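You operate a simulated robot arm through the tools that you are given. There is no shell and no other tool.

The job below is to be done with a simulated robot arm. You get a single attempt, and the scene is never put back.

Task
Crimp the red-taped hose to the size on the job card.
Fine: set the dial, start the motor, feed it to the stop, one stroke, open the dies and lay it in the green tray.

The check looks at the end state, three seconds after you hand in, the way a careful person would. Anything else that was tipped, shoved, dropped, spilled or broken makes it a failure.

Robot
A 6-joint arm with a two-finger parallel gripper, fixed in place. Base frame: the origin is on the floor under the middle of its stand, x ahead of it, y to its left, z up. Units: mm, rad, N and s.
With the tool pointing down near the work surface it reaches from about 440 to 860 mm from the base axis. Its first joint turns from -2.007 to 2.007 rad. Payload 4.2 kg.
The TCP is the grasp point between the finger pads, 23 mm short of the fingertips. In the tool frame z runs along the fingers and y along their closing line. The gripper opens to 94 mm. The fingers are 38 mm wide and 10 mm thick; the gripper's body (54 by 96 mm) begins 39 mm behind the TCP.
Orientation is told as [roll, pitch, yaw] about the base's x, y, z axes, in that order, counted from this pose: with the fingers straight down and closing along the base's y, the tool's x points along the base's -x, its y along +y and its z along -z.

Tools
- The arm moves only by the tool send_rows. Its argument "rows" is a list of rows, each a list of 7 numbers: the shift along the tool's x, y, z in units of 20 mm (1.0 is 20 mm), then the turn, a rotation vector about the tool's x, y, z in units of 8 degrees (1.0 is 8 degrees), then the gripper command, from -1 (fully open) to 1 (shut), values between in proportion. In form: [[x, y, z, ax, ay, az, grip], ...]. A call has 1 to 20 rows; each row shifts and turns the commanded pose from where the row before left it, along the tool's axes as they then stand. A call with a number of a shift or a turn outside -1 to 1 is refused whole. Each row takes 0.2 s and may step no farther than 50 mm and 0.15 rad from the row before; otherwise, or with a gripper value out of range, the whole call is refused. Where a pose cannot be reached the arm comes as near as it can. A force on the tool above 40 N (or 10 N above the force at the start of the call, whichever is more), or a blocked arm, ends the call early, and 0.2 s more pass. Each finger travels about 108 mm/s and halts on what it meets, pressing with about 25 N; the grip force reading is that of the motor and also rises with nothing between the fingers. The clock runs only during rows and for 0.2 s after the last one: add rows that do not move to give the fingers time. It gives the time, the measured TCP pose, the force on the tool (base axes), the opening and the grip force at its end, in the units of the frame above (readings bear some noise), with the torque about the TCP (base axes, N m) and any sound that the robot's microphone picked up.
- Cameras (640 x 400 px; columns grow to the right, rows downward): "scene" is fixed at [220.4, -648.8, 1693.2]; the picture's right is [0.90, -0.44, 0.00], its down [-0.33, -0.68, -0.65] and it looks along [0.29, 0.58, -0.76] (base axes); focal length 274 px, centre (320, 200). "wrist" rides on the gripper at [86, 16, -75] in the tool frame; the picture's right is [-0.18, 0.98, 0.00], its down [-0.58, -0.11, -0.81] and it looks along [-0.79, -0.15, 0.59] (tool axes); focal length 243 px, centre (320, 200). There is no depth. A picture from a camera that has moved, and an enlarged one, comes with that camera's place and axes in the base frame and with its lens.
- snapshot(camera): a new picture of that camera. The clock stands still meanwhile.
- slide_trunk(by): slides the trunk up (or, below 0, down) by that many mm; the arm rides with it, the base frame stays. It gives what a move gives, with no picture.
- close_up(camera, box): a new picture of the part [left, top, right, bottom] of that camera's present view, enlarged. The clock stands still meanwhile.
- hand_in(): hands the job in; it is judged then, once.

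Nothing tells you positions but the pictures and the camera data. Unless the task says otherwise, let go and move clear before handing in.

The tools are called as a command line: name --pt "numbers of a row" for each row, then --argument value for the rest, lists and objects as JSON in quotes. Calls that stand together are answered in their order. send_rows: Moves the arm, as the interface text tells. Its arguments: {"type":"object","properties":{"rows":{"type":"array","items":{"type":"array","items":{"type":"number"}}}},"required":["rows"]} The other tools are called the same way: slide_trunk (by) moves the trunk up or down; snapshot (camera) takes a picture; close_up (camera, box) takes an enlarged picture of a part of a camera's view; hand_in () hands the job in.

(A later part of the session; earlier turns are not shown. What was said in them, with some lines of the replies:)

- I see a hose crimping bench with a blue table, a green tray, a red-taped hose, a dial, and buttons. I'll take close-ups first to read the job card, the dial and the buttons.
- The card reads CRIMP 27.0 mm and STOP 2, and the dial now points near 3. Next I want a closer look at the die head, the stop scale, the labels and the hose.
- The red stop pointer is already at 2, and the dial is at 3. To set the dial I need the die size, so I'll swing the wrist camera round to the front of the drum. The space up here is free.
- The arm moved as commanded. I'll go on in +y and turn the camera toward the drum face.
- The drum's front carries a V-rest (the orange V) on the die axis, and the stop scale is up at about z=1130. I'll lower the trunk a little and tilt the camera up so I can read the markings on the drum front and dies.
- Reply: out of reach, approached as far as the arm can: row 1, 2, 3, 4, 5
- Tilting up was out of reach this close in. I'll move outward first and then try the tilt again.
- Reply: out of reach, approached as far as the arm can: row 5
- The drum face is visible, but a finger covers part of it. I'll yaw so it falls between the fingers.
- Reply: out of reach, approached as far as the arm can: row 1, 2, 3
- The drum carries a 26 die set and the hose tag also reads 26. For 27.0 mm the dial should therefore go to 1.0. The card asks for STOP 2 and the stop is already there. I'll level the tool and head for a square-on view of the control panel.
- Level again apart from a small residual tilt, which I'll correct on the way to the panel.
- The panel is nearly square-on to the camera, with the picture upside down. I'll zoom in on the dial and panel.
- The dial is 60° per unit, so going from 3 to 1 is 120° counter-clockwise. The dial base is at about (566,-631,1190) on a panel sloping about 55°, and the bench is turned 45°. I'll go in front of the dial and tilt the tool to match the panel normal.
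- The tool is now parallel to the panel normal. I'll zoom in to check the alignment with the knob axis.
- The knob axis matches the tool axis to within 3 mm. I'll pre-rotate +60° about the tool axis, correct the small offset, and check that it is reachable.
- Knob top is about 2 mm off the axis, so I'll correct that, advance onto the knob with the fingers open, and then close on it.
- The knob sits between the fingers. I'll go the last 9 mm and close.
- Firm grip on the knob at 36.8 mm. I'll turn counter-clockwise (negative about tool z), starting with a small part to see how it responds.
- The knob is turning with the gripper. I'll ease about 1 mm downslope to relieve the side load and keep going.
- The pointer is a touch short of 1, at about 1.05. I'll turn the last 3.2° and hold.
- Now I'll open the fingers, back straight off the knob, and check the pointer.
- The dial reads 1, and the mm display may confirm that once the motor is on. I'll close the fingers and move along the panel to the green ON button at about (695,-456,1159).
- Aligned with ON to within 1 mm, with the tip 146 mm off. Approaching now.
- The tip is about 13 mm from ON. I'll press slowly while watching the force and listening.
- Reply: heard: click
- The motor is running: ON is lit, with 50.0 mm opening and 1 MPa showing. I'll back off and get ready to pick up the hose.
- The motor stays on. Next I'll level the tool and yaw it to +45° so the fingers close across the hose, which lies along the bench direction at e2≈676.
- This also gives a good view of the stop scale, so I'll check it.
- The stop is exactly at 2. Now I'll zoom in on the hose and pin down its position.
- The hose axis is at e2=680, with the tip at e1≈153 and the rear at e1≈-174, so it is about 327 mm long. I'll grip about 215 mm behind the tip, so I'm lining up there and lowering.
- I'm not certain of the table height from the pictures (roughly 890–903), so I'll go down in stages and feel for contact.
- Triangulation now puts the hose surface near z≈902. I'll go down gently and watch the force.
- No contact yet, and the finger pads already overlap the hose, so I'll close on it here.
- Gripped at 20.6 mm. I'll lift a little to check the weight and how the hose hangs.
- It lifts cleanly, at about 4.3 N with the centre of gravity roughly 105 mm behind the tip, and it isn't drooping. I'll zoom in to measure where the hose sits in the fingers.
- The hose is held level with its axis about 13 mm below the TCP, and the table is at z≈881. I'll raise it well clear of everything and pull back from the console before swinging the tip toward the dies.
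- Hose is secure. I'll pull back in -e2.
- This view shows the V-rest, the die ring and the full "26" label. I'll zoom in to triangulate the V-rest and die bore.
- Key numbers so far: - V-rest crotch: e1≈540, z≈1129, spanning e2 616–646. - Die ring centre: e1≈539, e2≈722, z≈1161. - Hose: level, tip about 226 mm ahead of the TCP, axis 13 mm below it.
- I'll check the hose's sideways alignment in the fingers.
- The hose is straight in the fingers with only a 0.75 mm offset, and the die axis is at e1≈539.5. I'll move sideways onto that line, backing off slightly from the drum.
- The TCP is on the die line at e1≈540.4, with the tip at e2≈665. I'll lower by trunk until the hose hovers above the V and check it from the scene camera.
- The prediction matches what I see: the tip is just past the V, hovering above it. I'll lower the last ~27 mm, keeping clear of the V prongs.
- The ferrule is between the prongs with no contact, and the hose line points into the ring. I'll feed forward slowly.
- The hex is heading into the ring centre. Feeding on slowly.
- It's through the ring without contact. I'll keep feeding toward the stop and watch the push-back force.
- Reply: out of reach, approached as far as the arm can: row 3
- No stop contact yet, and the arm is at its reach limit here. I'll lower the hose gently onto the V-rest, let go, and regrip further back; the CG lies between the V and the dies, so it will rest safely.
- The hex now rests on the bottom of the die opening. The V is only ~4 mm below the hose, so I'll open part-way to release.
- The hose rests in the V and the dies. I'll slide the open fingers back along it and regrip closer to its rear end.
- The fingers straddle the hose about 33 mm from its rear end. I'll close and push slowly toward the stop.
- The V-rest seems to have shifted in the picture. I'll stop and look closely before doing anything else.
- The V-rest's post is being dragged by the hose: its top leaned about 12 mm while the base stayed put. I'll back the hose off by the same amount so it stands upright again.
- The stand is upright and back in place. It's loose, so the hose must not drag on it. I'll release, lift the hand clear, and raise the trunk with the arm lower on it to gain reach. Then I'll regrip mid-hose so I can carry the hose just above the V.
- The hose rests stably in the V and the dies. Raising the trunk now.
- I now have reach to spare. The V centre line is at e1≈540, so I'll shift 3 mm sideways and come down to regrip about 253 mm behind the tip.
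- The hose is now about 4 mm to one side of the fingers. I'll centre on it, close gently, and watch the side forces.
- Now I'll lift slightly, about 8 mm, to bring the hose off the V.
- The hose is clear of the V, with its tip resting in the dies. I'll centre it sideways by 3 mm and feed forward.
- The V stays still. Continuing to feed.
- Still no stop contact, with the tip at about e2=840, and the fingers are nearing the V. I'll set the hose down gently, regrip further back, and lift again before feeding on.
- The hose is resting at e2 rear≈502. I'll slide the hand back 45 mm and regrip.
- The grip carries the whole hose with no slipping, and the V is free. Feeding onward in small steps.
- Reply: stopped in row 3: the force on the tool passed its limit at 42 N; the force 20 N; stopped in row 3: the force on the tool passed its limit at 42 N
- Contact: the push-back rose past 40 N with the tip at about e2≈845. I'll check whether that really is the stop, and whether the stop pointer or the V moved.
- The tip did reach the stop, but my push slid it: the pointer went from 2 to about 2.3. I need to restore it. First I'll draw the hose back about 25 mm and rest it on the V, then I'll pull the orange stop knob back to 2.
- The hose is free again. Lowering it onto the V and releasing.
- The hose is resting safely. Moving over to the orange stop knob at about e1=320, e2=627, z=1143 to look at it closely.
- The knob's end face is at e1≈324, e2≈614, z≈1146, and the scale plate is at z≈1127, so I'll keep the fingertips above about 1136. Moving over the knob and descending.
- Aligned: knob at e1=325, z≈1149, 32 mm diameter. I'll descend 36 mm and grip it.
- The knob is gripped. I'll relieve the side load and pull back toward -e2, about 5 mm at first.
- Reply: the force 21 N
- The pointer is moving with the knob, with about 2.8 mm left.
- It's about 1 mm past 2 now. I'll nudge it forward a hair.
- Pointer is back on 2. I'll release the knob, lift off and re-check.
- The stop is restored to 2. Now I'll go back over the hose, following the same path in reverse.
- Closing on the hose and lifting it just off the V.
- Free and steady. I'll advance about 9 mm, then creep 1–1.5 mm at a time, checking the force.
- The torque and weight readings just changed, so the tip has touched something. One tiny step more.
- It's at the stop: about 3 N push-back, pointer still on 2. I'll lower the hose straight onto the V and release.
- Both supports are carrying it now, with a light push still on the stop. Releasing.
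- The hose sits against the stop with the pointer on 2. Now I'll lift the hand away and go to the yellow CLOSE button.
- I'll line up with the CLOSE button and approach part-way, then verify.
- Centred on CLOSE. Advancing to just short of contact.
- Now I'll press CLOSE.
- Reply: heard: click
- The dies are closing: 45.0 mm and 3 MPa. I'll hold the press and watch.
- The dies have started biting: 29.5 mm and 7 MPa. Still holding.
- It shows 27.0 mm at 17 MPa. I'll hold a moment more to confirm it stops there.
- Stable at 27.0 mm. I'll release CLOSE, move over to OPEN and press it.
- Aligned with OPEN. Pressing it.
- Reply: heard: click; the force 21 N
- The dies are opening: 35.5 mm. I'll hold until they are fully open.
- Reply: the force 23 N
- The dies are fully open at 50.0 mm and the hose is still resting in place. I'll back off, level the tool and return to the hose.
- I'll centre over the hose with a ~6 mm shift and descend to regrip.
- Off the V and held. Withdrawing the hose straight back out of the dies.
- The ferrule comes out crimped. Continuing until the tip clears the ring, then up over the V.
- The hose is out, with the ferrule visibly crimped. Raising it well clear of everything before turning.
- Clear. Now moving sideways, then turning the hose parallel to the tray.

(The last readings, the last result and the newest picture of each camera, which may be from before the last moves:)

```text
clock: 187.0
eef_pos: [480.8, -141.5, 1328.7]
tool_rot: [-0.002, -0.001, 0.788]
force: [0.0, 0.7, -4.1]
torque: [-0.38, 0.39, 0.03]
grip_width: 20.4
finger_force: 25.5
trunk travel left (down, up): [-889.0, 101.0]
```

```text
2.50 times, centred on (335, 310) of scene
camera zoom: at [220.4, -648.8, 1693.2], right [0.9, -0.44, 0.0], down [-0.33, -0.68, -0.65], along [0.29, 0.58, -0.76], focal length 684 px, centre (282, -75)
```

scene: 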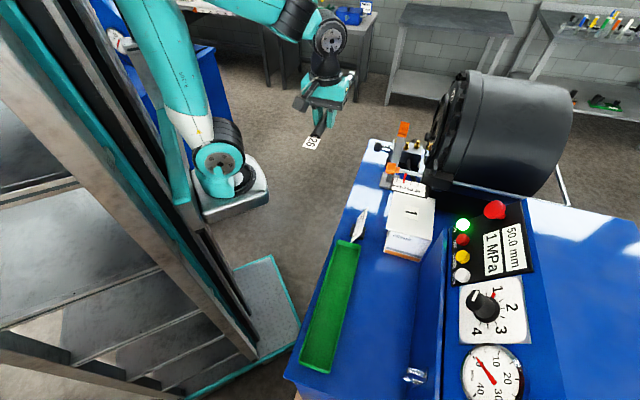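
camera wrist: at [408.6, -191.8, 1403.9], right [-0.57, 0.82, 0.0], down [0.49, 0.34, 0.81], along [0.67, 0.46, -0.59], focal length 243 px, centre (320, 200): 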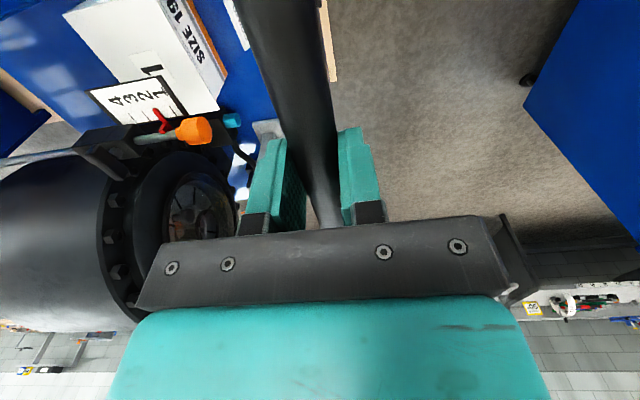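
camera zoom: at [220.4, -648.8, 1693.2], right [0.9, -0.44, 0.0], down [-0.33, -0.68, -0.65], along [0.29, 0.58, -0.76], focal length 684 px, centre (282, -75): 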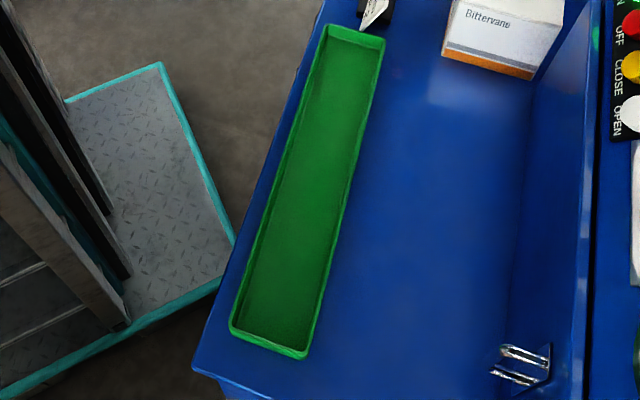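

The hose is parallel to the tray. By my measurement the tray runs from e1≈-189 to +186 with its centre line at e2≈557 near the hand, turned about 1.8° from the bench. I'll move over it.

send_rows --pt "0.5 -0.2 0 0 0 0 1" --pt "0.9 -0.32 0 0 0 0 1" --pt "0.9 -0.32 0 0 0 0 1" --pt "0.9 -0.32 0 0 0 0 1" --pt "0.9 -0.32 0 0 0 0 1" --pt "0.9 -0.32 0 0 0 0 1" --pt "0.9 -0.32 0 0 0 0 1" --pt "0.9 -0.32 0 0 0 0 1" --pt "0.9 -0.32 0 0 0 0 1" --pt "0.9 -0.32 0 0 0 0 1" --pt "0.9 -0.32 0 0 0 0 1" --pt "0.9 -0.32 0 0 0 0 1" --pt "0.9 -0.32 0 0 0 0 1" --pt "0.9 -0.32 0 0 0 0 1" --pt "0.9 -0.32 0 0 0 0 1" --pt "0.9 -0.32 0 0 0 0 1" --pt "0.9 -0.32 0 0 0 -0.1 1" --pt "0.9 -0.32 0 0 0 -0.1 1" --pt "0.3 -0.1 0 0 0 0 1"

slide_trunk --by -250

snapshot --camera "wrist"

snapshot --camera "scene"

```text
clock: 191.0
eef_pos: [333.9, -450.2, 1328.3]
tool_rot: [-0.003, -0.002, 0.815]
force: [0.6, 0.1, -3.5]
torque: [-0.45, 0.38, -0.02]
grip_width: 20.4
finger_force: 24.9
trunk travel left (down, up): [-889.0, 101.0]
```

```text
clock: 193.6
eef_pos: [333.6, -450.8, 1077.9]
tool_rot: [-0.001, -0.001, 0.814]
force: [0.4, -0.1, -3.2]
torque: [-0.43, 0.44, -0.02]
grip_width: 20.5
finger_force: 24.9
trunk travel left (down, up): [-639.0, 351.0]
```

```text
taken
camera wrist: at [263.2, -503.1, 1153.6], right [-0.59, 0.81, 0.0], down [0.48, 0.35, 0.81], along [0.65, 0.47, -0.59], focal length 243 px, centre (320, 200)
```

wrist: 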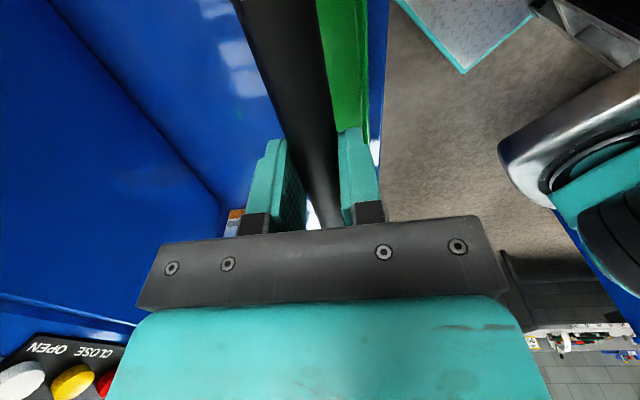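

```text
taken
```

scene: 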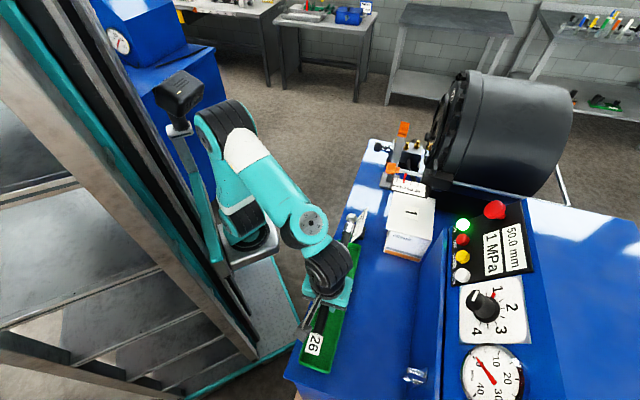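

I'm over the tray centre line, and both cameras agree to within 3 mm. Lowering toward it.

slide_trunk --by -130

snapshot --camera "wrist"

close_up --camera "scene" --box '[285, 200, 385, 390]'

```text
clock: 195.2
eef_pos: [334.6, -451.1, 947.9]
tool_rot: [-0.002, -0.002, 0.816]
force: [-0.3, 0.6, -2.7]
torque: [-0.39, 0.36, 0.0]
grip_width: 20.5
finger_force: 24.9
trunk travel left (down, up): [-509.0, 481.0]
```

```text
taken
camera wrist: at [263.2, -503.1, 1023.6], right [-0.59, 0.81, 0.0], down [0.48, 0.35, 0.81], along [0.65, 0.47, -0.59], focal length 243 px, centre (320, 200)
```

wrist: 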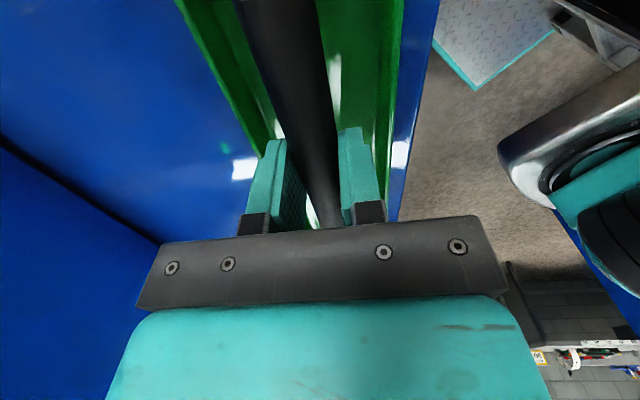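

```text
2.11 times, centred on (335, 295) of scene
camera zoom: at [220.4, -648.8, 1693.2], right [0.9, -0.44, 0.0], down [-0.33, -0.68, -0.65], along [0.29, 0.58, -0.76], focal length 576 px, centre (288, 0)
```

zoom: 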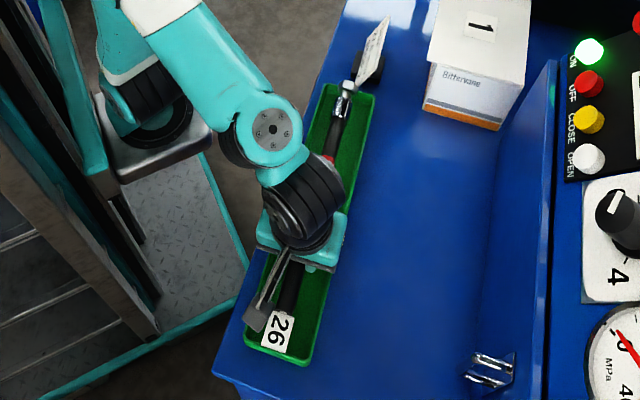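

The hose lines up with the tray, tip about 2–3 mm inside the far wall. Lowering the last 40 mm gently.

send_rows --pt "0 0 0.4 0 0 0 1" --pt "0 0 0.4 0 0 0 1" --pt "0 0 0.4 0 0 0 1" --pt "0 0 0.2 0 0 0 1"

close_up --camera "scene" --box '[285, 220, 385, 390]'

snapshot --camera "wrist"

```text
clock: 196.2
eef_pos: [335.4, -449.8, 920.4]
tool_rot: [-0.005, -0.003, 0.816]
force: [1.0, -0.2, 1.2]
torque: [0.48, -0.49, -0.16]
grip_width: 20.3
finger_force: 24.9
trunk travel left (down, up): [-509.0, 481.0]
```

```text
2.35 times, centred on (335, 305) of scene
camera zoom: at [220.4, -648.8, 1693.2], right [0.9, -0.44, 0.0], down [-0.33, -0.68, -0.65], along [0.29, 0.58, -0.76], focal length 643 px, centre (285, -47)
```

zoom: 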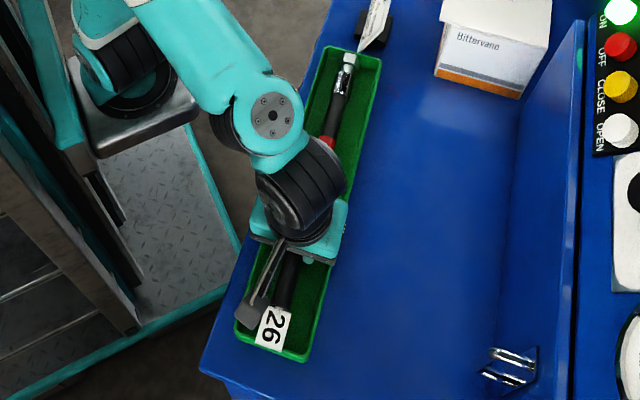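

```text
taken
camera wrist: at [263.3, -502.6, 996.0], right [-0.59, 0.81, 0.0], down [0.48, 0.35, 0.81], along [0.65, 0.47, -0.59], focal length 243 px, centre (320, 200)
```

wrist: 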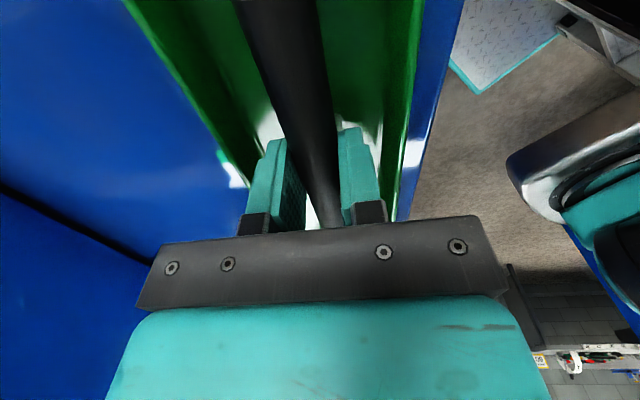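

The tip has touched something already. I'll zoom in on both ends before going further.

close_up --camera "scene" --box '[325, 230, 365, 270]'

close_up --camera "scene" --box '[290, 330, 340, 380]'

```text
10.00 times, centred on (345, 250) of scene
camera zoom: at [220.4, -648.8, 1693.2], right [0.9, -0.44, 0.0], down [-0.33, -0.68, -0.65], along [0.29, 0.58, -0.76], focal length 2734 px, centre (70, -300)
```

zoom: 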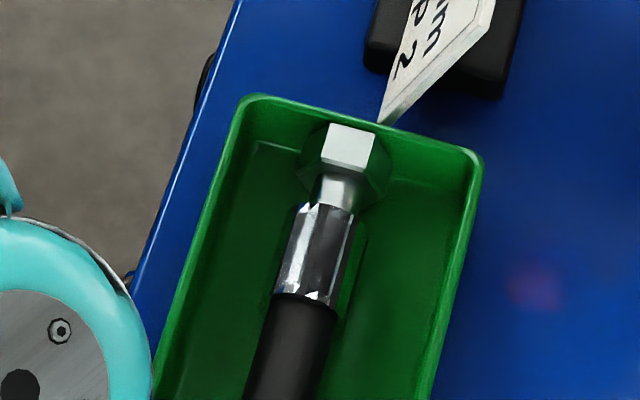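

```text
8.00 times, centred on (315, 355) of scene
camera zoom: at [220.4, -648.8, 1693.2], right [0.9, -0.44, 0.0], down [-0.33, -0.68, -0.65], along [0.29, 0.58, -0.76], focal length 2188 px, centre (360, -1040)
```

zoom: 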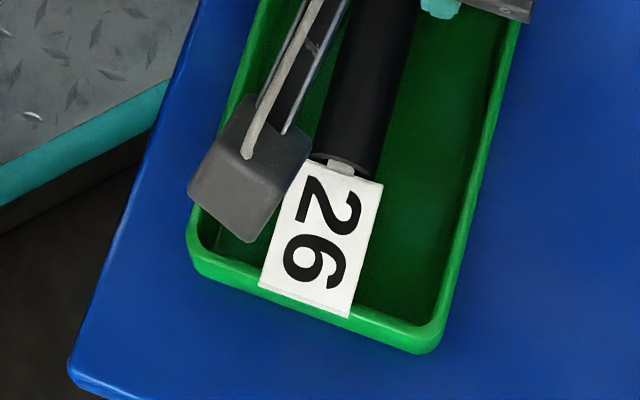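

The hex is up against the far wall. I'll lift slightly, shift the hose back about 9 mm so its body is centred, and lower again.

send_rows --pt "0 0 -0.3 0 0 0 1" --pt "0.45 0 0 0 0 0 1" --pt "0 0 0.2 0 0 0 1" --pt "0 0 0.1 0 0 0 1"

close_up --camera "scene" --box '[325, 230, 365, 270]'

close_up --camera "scene" --box '[290, 330, 340, 380]'

```text
clock: 197.2
eef_pos: [328.8, -457.5, 919.3]
tool_rot: [-0.002, -0.001, 0.814]
force: [-1.4, -0.5, 2.0]
torque: [0.66, -0.57, 0.2]
grip_width: 20.6
finger_force: 24.7
trunk travel left (down, up): [-509.0, 481.0]
```

```text
10.00 times, centred on (345, 250) of scene
camera zoom: at [220.4, -648.8, 1693.2], right [0.9, -0.44, 0.0], down [-0.33, -0.68, -0.65], along [0.29, 0.58, -0.76], focal length 2734 px, centre (70, -300)
```

zoom: 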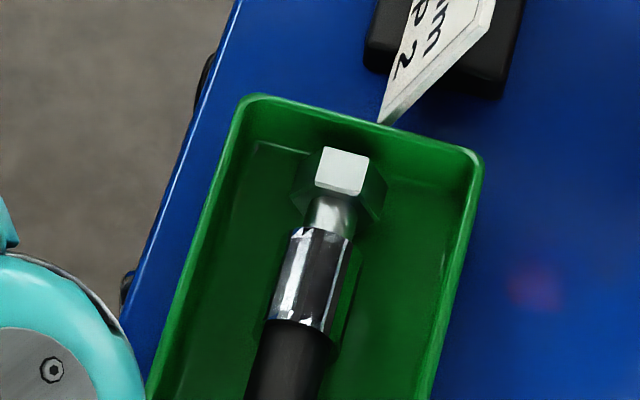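

```text
8.00 times, centred on (315, 355) of scene
camera zoom: at [220.4, -648.8, 1693.2], right [0.9, -0.44, 0.0], down [-0.33, -0.68, -0.65], along [0.29, 0.58, -0.76], focal length 2188 px, centre (360, -1040)
```

zoom: 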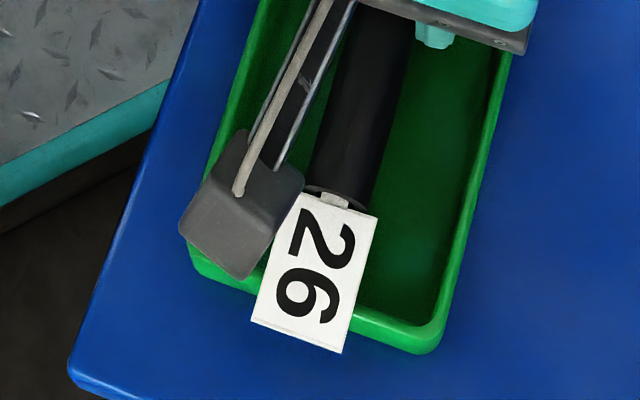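

send_rows --pt "0 0 0.1 0 0 0 1" --pt "0 0 0.1 0 0 0 1"

close_up --camera "scene" --box '[290, 330, 340, 380]'

```text
clock: 197.8
eef_pos: [329.6, -457.1, 915.8]
tool_rot: [-0.002, -0.002, 0.815]
force: [-4.2, -3.3, 3.6]
torque: [0.69, -0.67, 0.06]
grip_width: 20.8
finger_force: 25.3
trunk travel left (down, up): [-509.0, 481.0]
```

```text
8.00 times, centred on (315, 355) of scene
camera zoom: at [220.4, -648.8, 1693.2], right [0.9, -0.44, 0.0], down [-0.33, -0.68, -0.65], along [0.29, 0.58, -0.76], focal length 2188 px, centre (360, -1040)
```

zoom: 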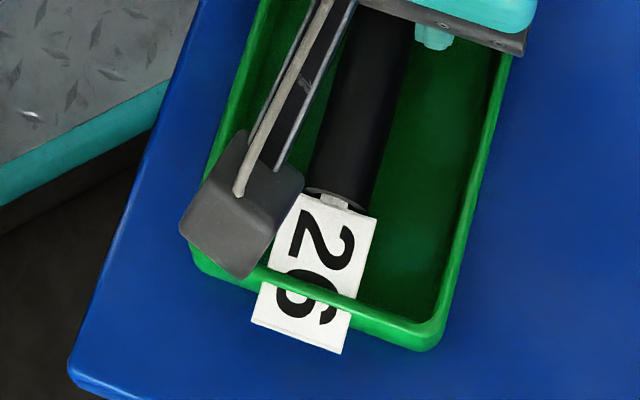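

The tag passes over the rim, and the hose body itself fits inside. I'll shift it forward 6 mm so the tag overhangs as little as possible, then set it down.

send_rows --pt "0 0 -0.3 0 0 0 1" --pt "-0.3 0 0 0 0 0 1" --pt "0 0 0.2 0 0 0 1" --pt "0 0 0.1 0 0 0 1" --pt "0 0 0.1 0 0 0 1"

close_up --camera "scene" --box '[325, 230, 365, 270]'

close_up --camera "scene" --box '[290, 330, 340, 380]'

```text
clock: 198.9
eef_pos: [331.7, -452.5, 914.7]
tool_rot: [-0.002, -0.001, 0.814]
force: [1.4, 0.9, 2.5]
torque: [0.78, -0.77, -0.16]
grip_width: 20.9
finger_force: 25.2
trunk travel left (down, up): [-509.0, 481.0]
```

```text
10.00 times, centred on (345, 250) of scene
camera zoom: at [220.4, -648.8, 1693.2], right [0.9, -0.44, 0.0], down [-0.33, -0.68, -0.65], along [0.29, 0.58, -0.76], focal length 2734 px, centre (70, -300)
```

zoom: 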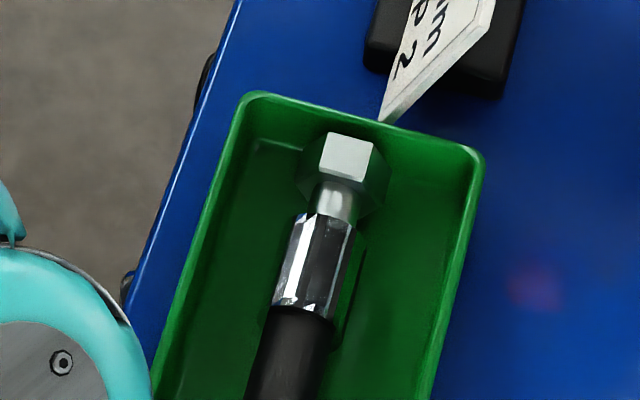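

```text
8.00 times, centred on (315, 355) of scene
camera zoom: at [220.4, -648.8, 1693.2], right [0.9, -0.44, 0.0], down [-0.33, -0.68, -0.65], along [0.29, 0.58, -0.76], focal length 2188 px, centre (360, -1040)
```

zoom: 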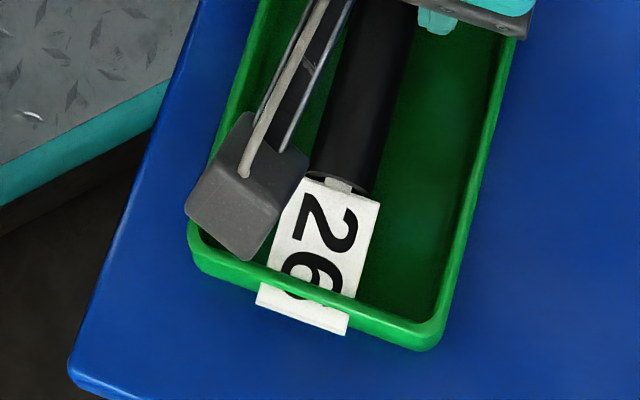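

send_rows --pt "0 0 0.1 0 0 0 1" --pt "0 0 0.1 0 0 0 1" --pt "0 0 0.1 0 0 0 1"

snapshot --camera "wrist"

close_up --camera "scene" --box '[290, 330, 340, 380]'

```text
clock: 199.8
eef_pos: [331.3, -451.5, 909.1]
tool_rot: [-0.004, -0.001, 0.815]
force: [-3.1, -3.1, 6.1]
torque: [0.75, -0.75, 0.04]
grip_width: 20.9
finger_force: 25.4
trunk travel left (down, up): [-509.0, 481.0]
```

```text
taken
camera wrist: at [260.9, -505.3, 984.1], right [-0.59, 0.81, 0.0], down [0.48, 0.35, 0.81], along [0.65, 0.47, -0.59], focal length 243 px, centre (320, 200)
```

wrist: 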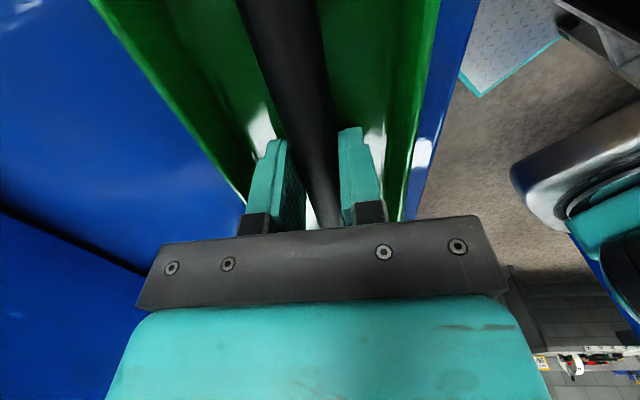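

```text
8.00 times, centred on (315, 355) of scene
camera zoom: at [220.4, -648.8, 1693.2], right [0.9, -0.44, 0.0], down [-0.33, -0.68, -0.65], along [0.29, 0.58, -0.76], focal length 2188 px, centre (360, -1040)
```

zoom: 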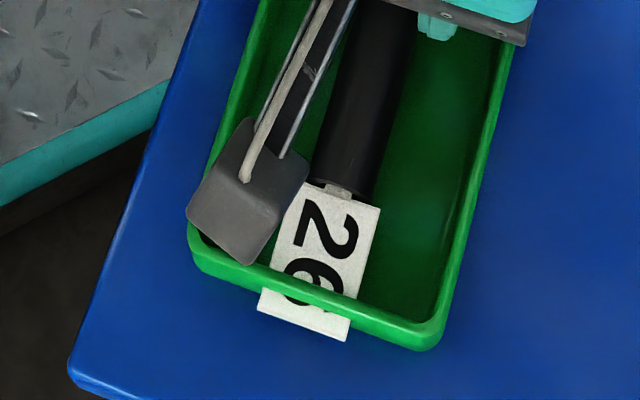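

The hose is nearly flat on the tray floor, with about 20 mm clearance beside each finger. I'll open a little to let it settle.

send_rows --pt "0 0 0 0 0 0 0.52" --pt "0 0 0 0 0 0 0.45" --pt "0 0 0 0 0 0 0.35" --pt "0 0 0 0 0 0 0.22" --pt "0 0 0 0 0 0 0.22" --pt "0 0 0 0 0 0 0.22"

close_up --camera "scene" --box '[290, 330, 340, 380]'

snapshot --camera "wrist"

```text
clock: 201.2
eef_pos: [333.5, -452.1, 909.2]
tool_rot: [0.0, -0.002, 0.816]
force: [-0.1, -0.7, 0.1]
torque: [-0.02, 0.03, -0.02]
grip_width: 36.7
finger_force: 0.1
trunk travel left (down, up): [-509.0, 481.0]
```

```text
8.00 times, centred on (315, 355) of scene
camera zoom: at [220.4, -648.8, 1693.2], right [0.9, -0.44, 0.0], down [-0.33, -0.68, -0.65], along [0.29, 0.58, -0.76], focal length 2188 px, centre (360, -1040)
```

zoom: 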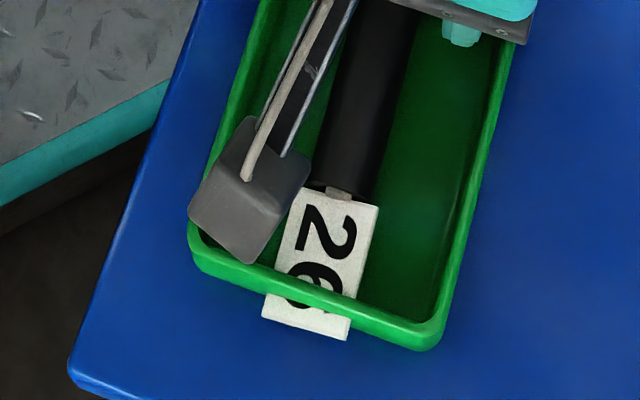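

```text
taken
camera wrist: at [261.4, -505.1, 983.9], right [-0.59, 0.81, 0.0], down [0.48, 0.35, 0.81], along [0.65, 0.47, -0.59], focal length 243 px, centre (320, 200)
```

wrist: 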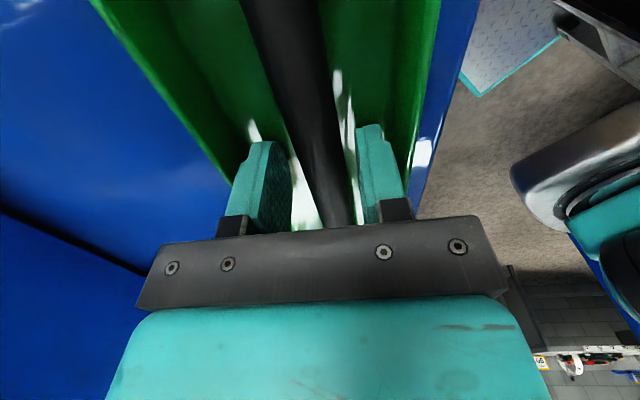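

Released. I'll raise the hand straight up and check the result.

send_rows --pt "0 0 -0.4 0 0 0 0.22" --pt "0 0 -0.6 0 0 0 0.22" --pt "0 0 -0.9 0 0 0 0.22" --pt "0 0 -0.9 0 0 0 0.22" --pt "0 0 -0.9 0 0 0 0.22" --pt "0 0 -0.9 0 0 0 0.22"

slide_trunk --by 300

snapshot --camera "scene"

snapshot --camera "wrist"

close_up --camera "scene" --box '[285, 220, 385, 390]'

```text
clock: 202.6
eef_pos: [334.4, -451.6, 999.9]
tool_rot: [-0.001, -0.002, 0.817]
force: [0.0, 0.8, -1.3]
torque: [0.0, 0.0, 0.03]
grip_width: 36.7
finger_force: 0.0
trunk travel left (down, up): [-509.0, 481.0]
```

```text
clock: 205.6
eef_pos: [334.7, -452.5, 1299.5]
tool_rot: [-0.002, -0.001, 0.813]
force: [0.6, -0.4, 0.7]
torque: [0.02, 0.0, -0.03]
grip_width: 36.6
finger_force: 0.1
trunk travel left (down, up): [-809.0, 181.0]
```

```text
taken
```

scene: 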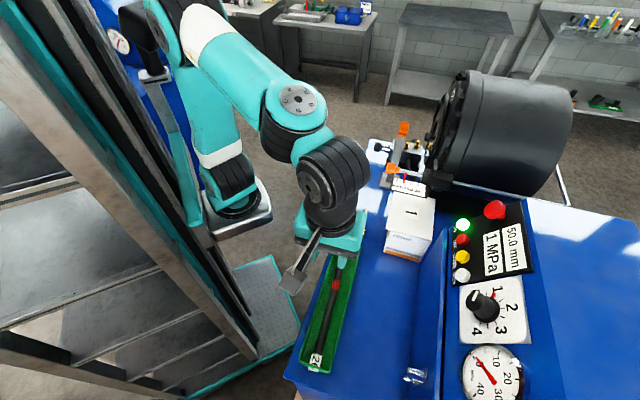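

```text
taken
camera wrist: at [261.8, -504.8, 1374.7], right [-0.59, 0.81, 0.0], down [0.48, 0.35, 0.81], along [0.65, 0.47, -0.59], focal length 243 px, centre (320, 200)
```

wrist: 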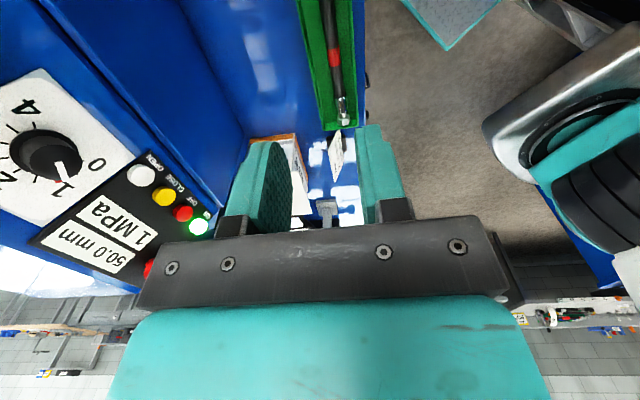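

```text
2.35 times, centred on (335, 305) of scene
camera zoom: at [220.4, -648.8, 1693.2], right [0.9, -0.44, 0.0], down [-0.33, -0.68, -0.65], along [0.29, 0.58, -0.76], focal length 643 px, centre (285, -47)
```

zoom: 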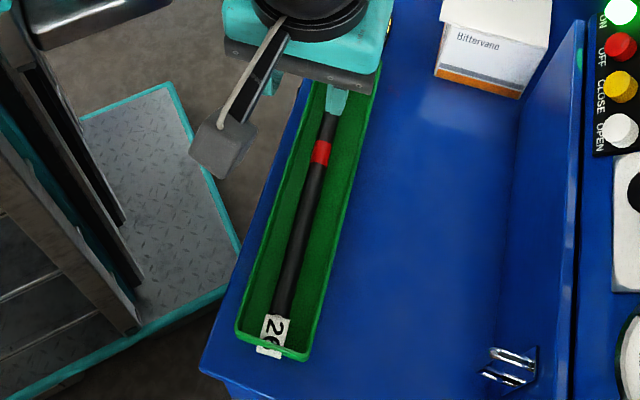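

The hose lies in the tray. I'll move the arm clear toward its starting pose and inspect everything.

send_rows --pt "0 0.6 -0.6 0 0 0 -0.5" --pt "0 0.9 -0.8 0 0 0 -1" --pt "0 0.9 -0.8 0 0 0 -1" --pt "0 0.9 -0.8 0 0 0 -1" --pt "0 0.9 -0.8 0 0 0 -1" --pt "0 0.6 -0.6 0 0 0 -1"

snapshot --camera "scene"

close_up --camera "scene" --box '[285, 220, 385, 390]'

close_up --camera "scene" --box '[340, 110, 460, 260]'

```text
clock: 206.9
eef_pos: [261.0, -384.8, 1388.0]
tool_rot: [-0.001, 0.0, 0.815]
force: [0.8, -1.0, 0.0]
torque: [0.05, 0.0, -0.04]
grip_width: 93.6
finger_force: 0.1
trunk travel left (down, up): [-809.0, 181.0]
```

```text
taken
```

scene: 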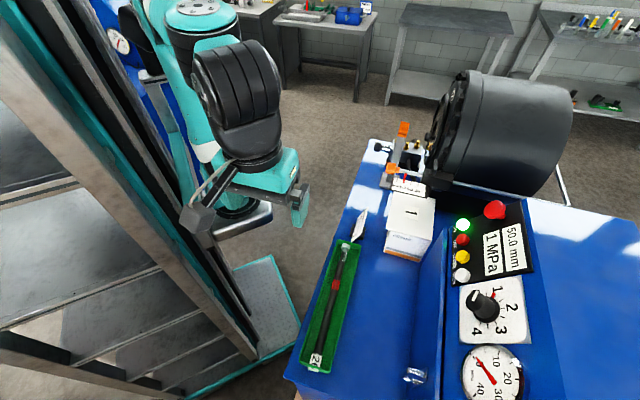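

```text
2.35 times, centred on (335, 305) of scene
camera zoom: at [220.4, -648.8, 1693.2], right [0.9, -0.44, 0.0], down [-0.33, -0.68, -0.65], along [0.29, 0.58, -0.76], focal length 643 px, centre (285, -47)
```

zoom: 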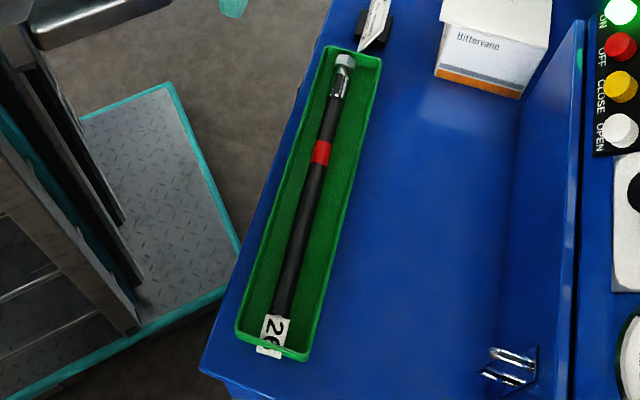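

```text
2.67 times, centred on (400, 185) of scene
camera zoom: at [220.4, -648.8, 1693.2], right [0.9, -0.44, 0.0], down [-0.33, -0.68, -0.65], along [0.29, 0.58, -0.76], focal length 729 px, centre (107, 240)
```

zoom: 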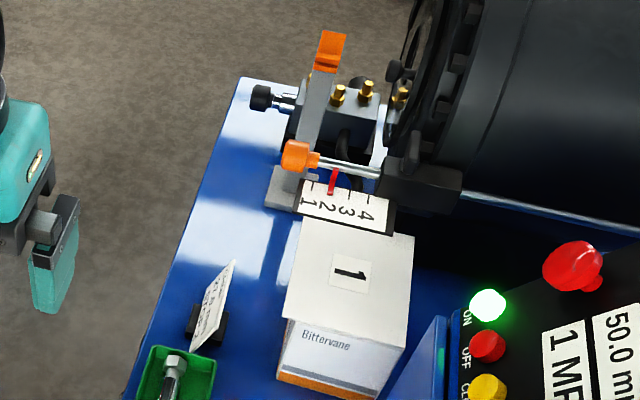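

close_up --camera "scene" --box '[325, 230, 365, 270]'

close_up --camera "scene" --box '[440, 190, 540, 345]'

close_up --camera "scene" --box '[370, 150, 450, 200]'

```text
10.00 times, centred on (345, 250) of scene
camera zoom: at [220.4, -648.8, 1693.2], right [0.9, -0.44, 0.0], down [-0.33, -0.68, -0.65], along [0.29, 0.58, -0.76], focal length 2734 px, centre (70, -300)
```

zoom: 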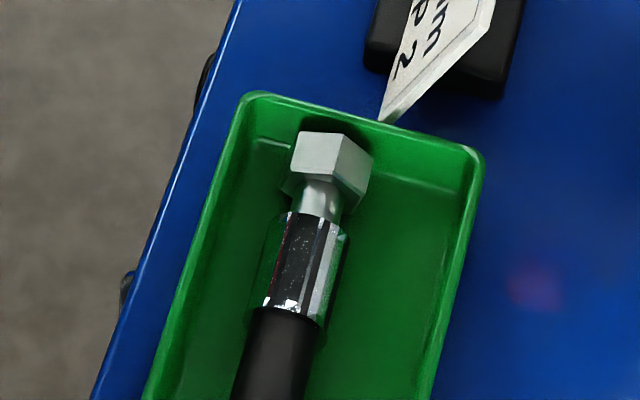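

```text
2.58 times, centred on (490, 268) of scene
camera zoom: at [220.4, -648.8, 1693.2], right [0.9, -0.44, 0.0], down [-0.33, -0.68, -0.65], along [0.29, 0.58, -0.76], focal length 706 px, centre (-119, 26)
```

zoom: 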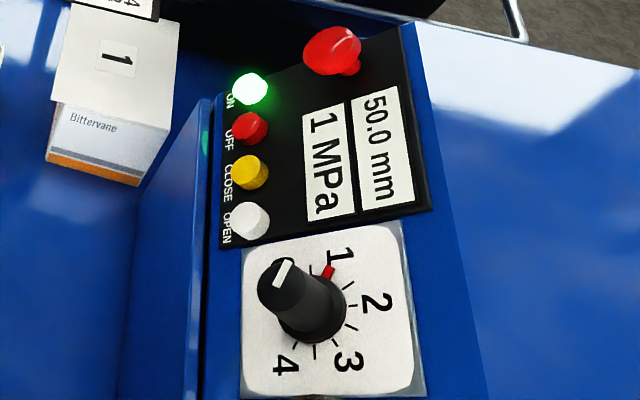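

```text
8.00 times, centred on (410, 175) of scene
camera zoom: at [220.4, -648.8, 1693.2], right [0.9, -0.44, 0.0], down [-0.33, -0.68, -0.65], along [0.29, 0.58, -0.76], focal length 2188 px, centre (-400, 400)
```

zoom: 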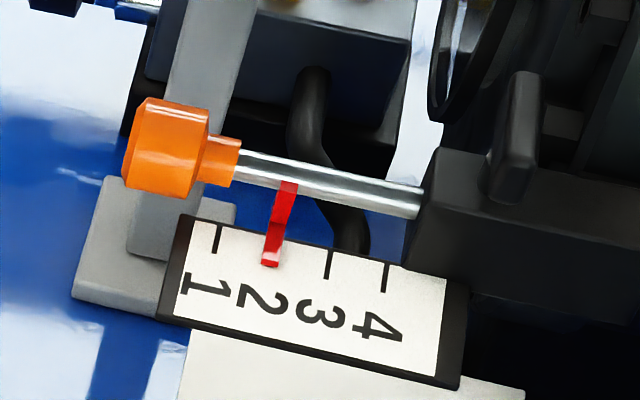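

The crimped hose lies in the green tray and the dies are open at 50.0 mm. The dial reads 1 and the stop is on 2. The V-rest, box, card and tray are where they began, and the arm is clear with the gripper open. Handing in.

hand_in

```text
The job is handed in.
```

The red-taped hose is crimped to 27.0 mm and lying in the green tray. I've handed the job in and don't have the verdict yet.

- **Size:** the card asks for 27.0 mm and the machine holds a 26 die set, so I turned the dial from 3 to 1. The display stopped and held at 27.0 mm (17 MPa) during the stroke.
- **Stroke:** I started the motor, fed the hose to the stop, made one CLOSE stroke, and opened the dies fully to 50.0 mm.
- **End state:** the motor is still running, since stopping it wasn't part of the job. The gripper is open and the arm is clear.

Three things did not go cleanly:

- **Stop moved:** on the first feed I pushed too hard and slid the stop from 2 to about 2.3. I pulled it back to 2, within about half a millimetre, and re-fed the hose lightly before crimping.
- **V-rest leaned:** its post leaned about 12 mm while I was feeding the hose. I backed off and it stood upright again; it is still in its original place.
- **Tag over the rim:** the hose body is inside the tray, but the 26 tag on its rear end is too long to fit. It sticks out over the near rim.
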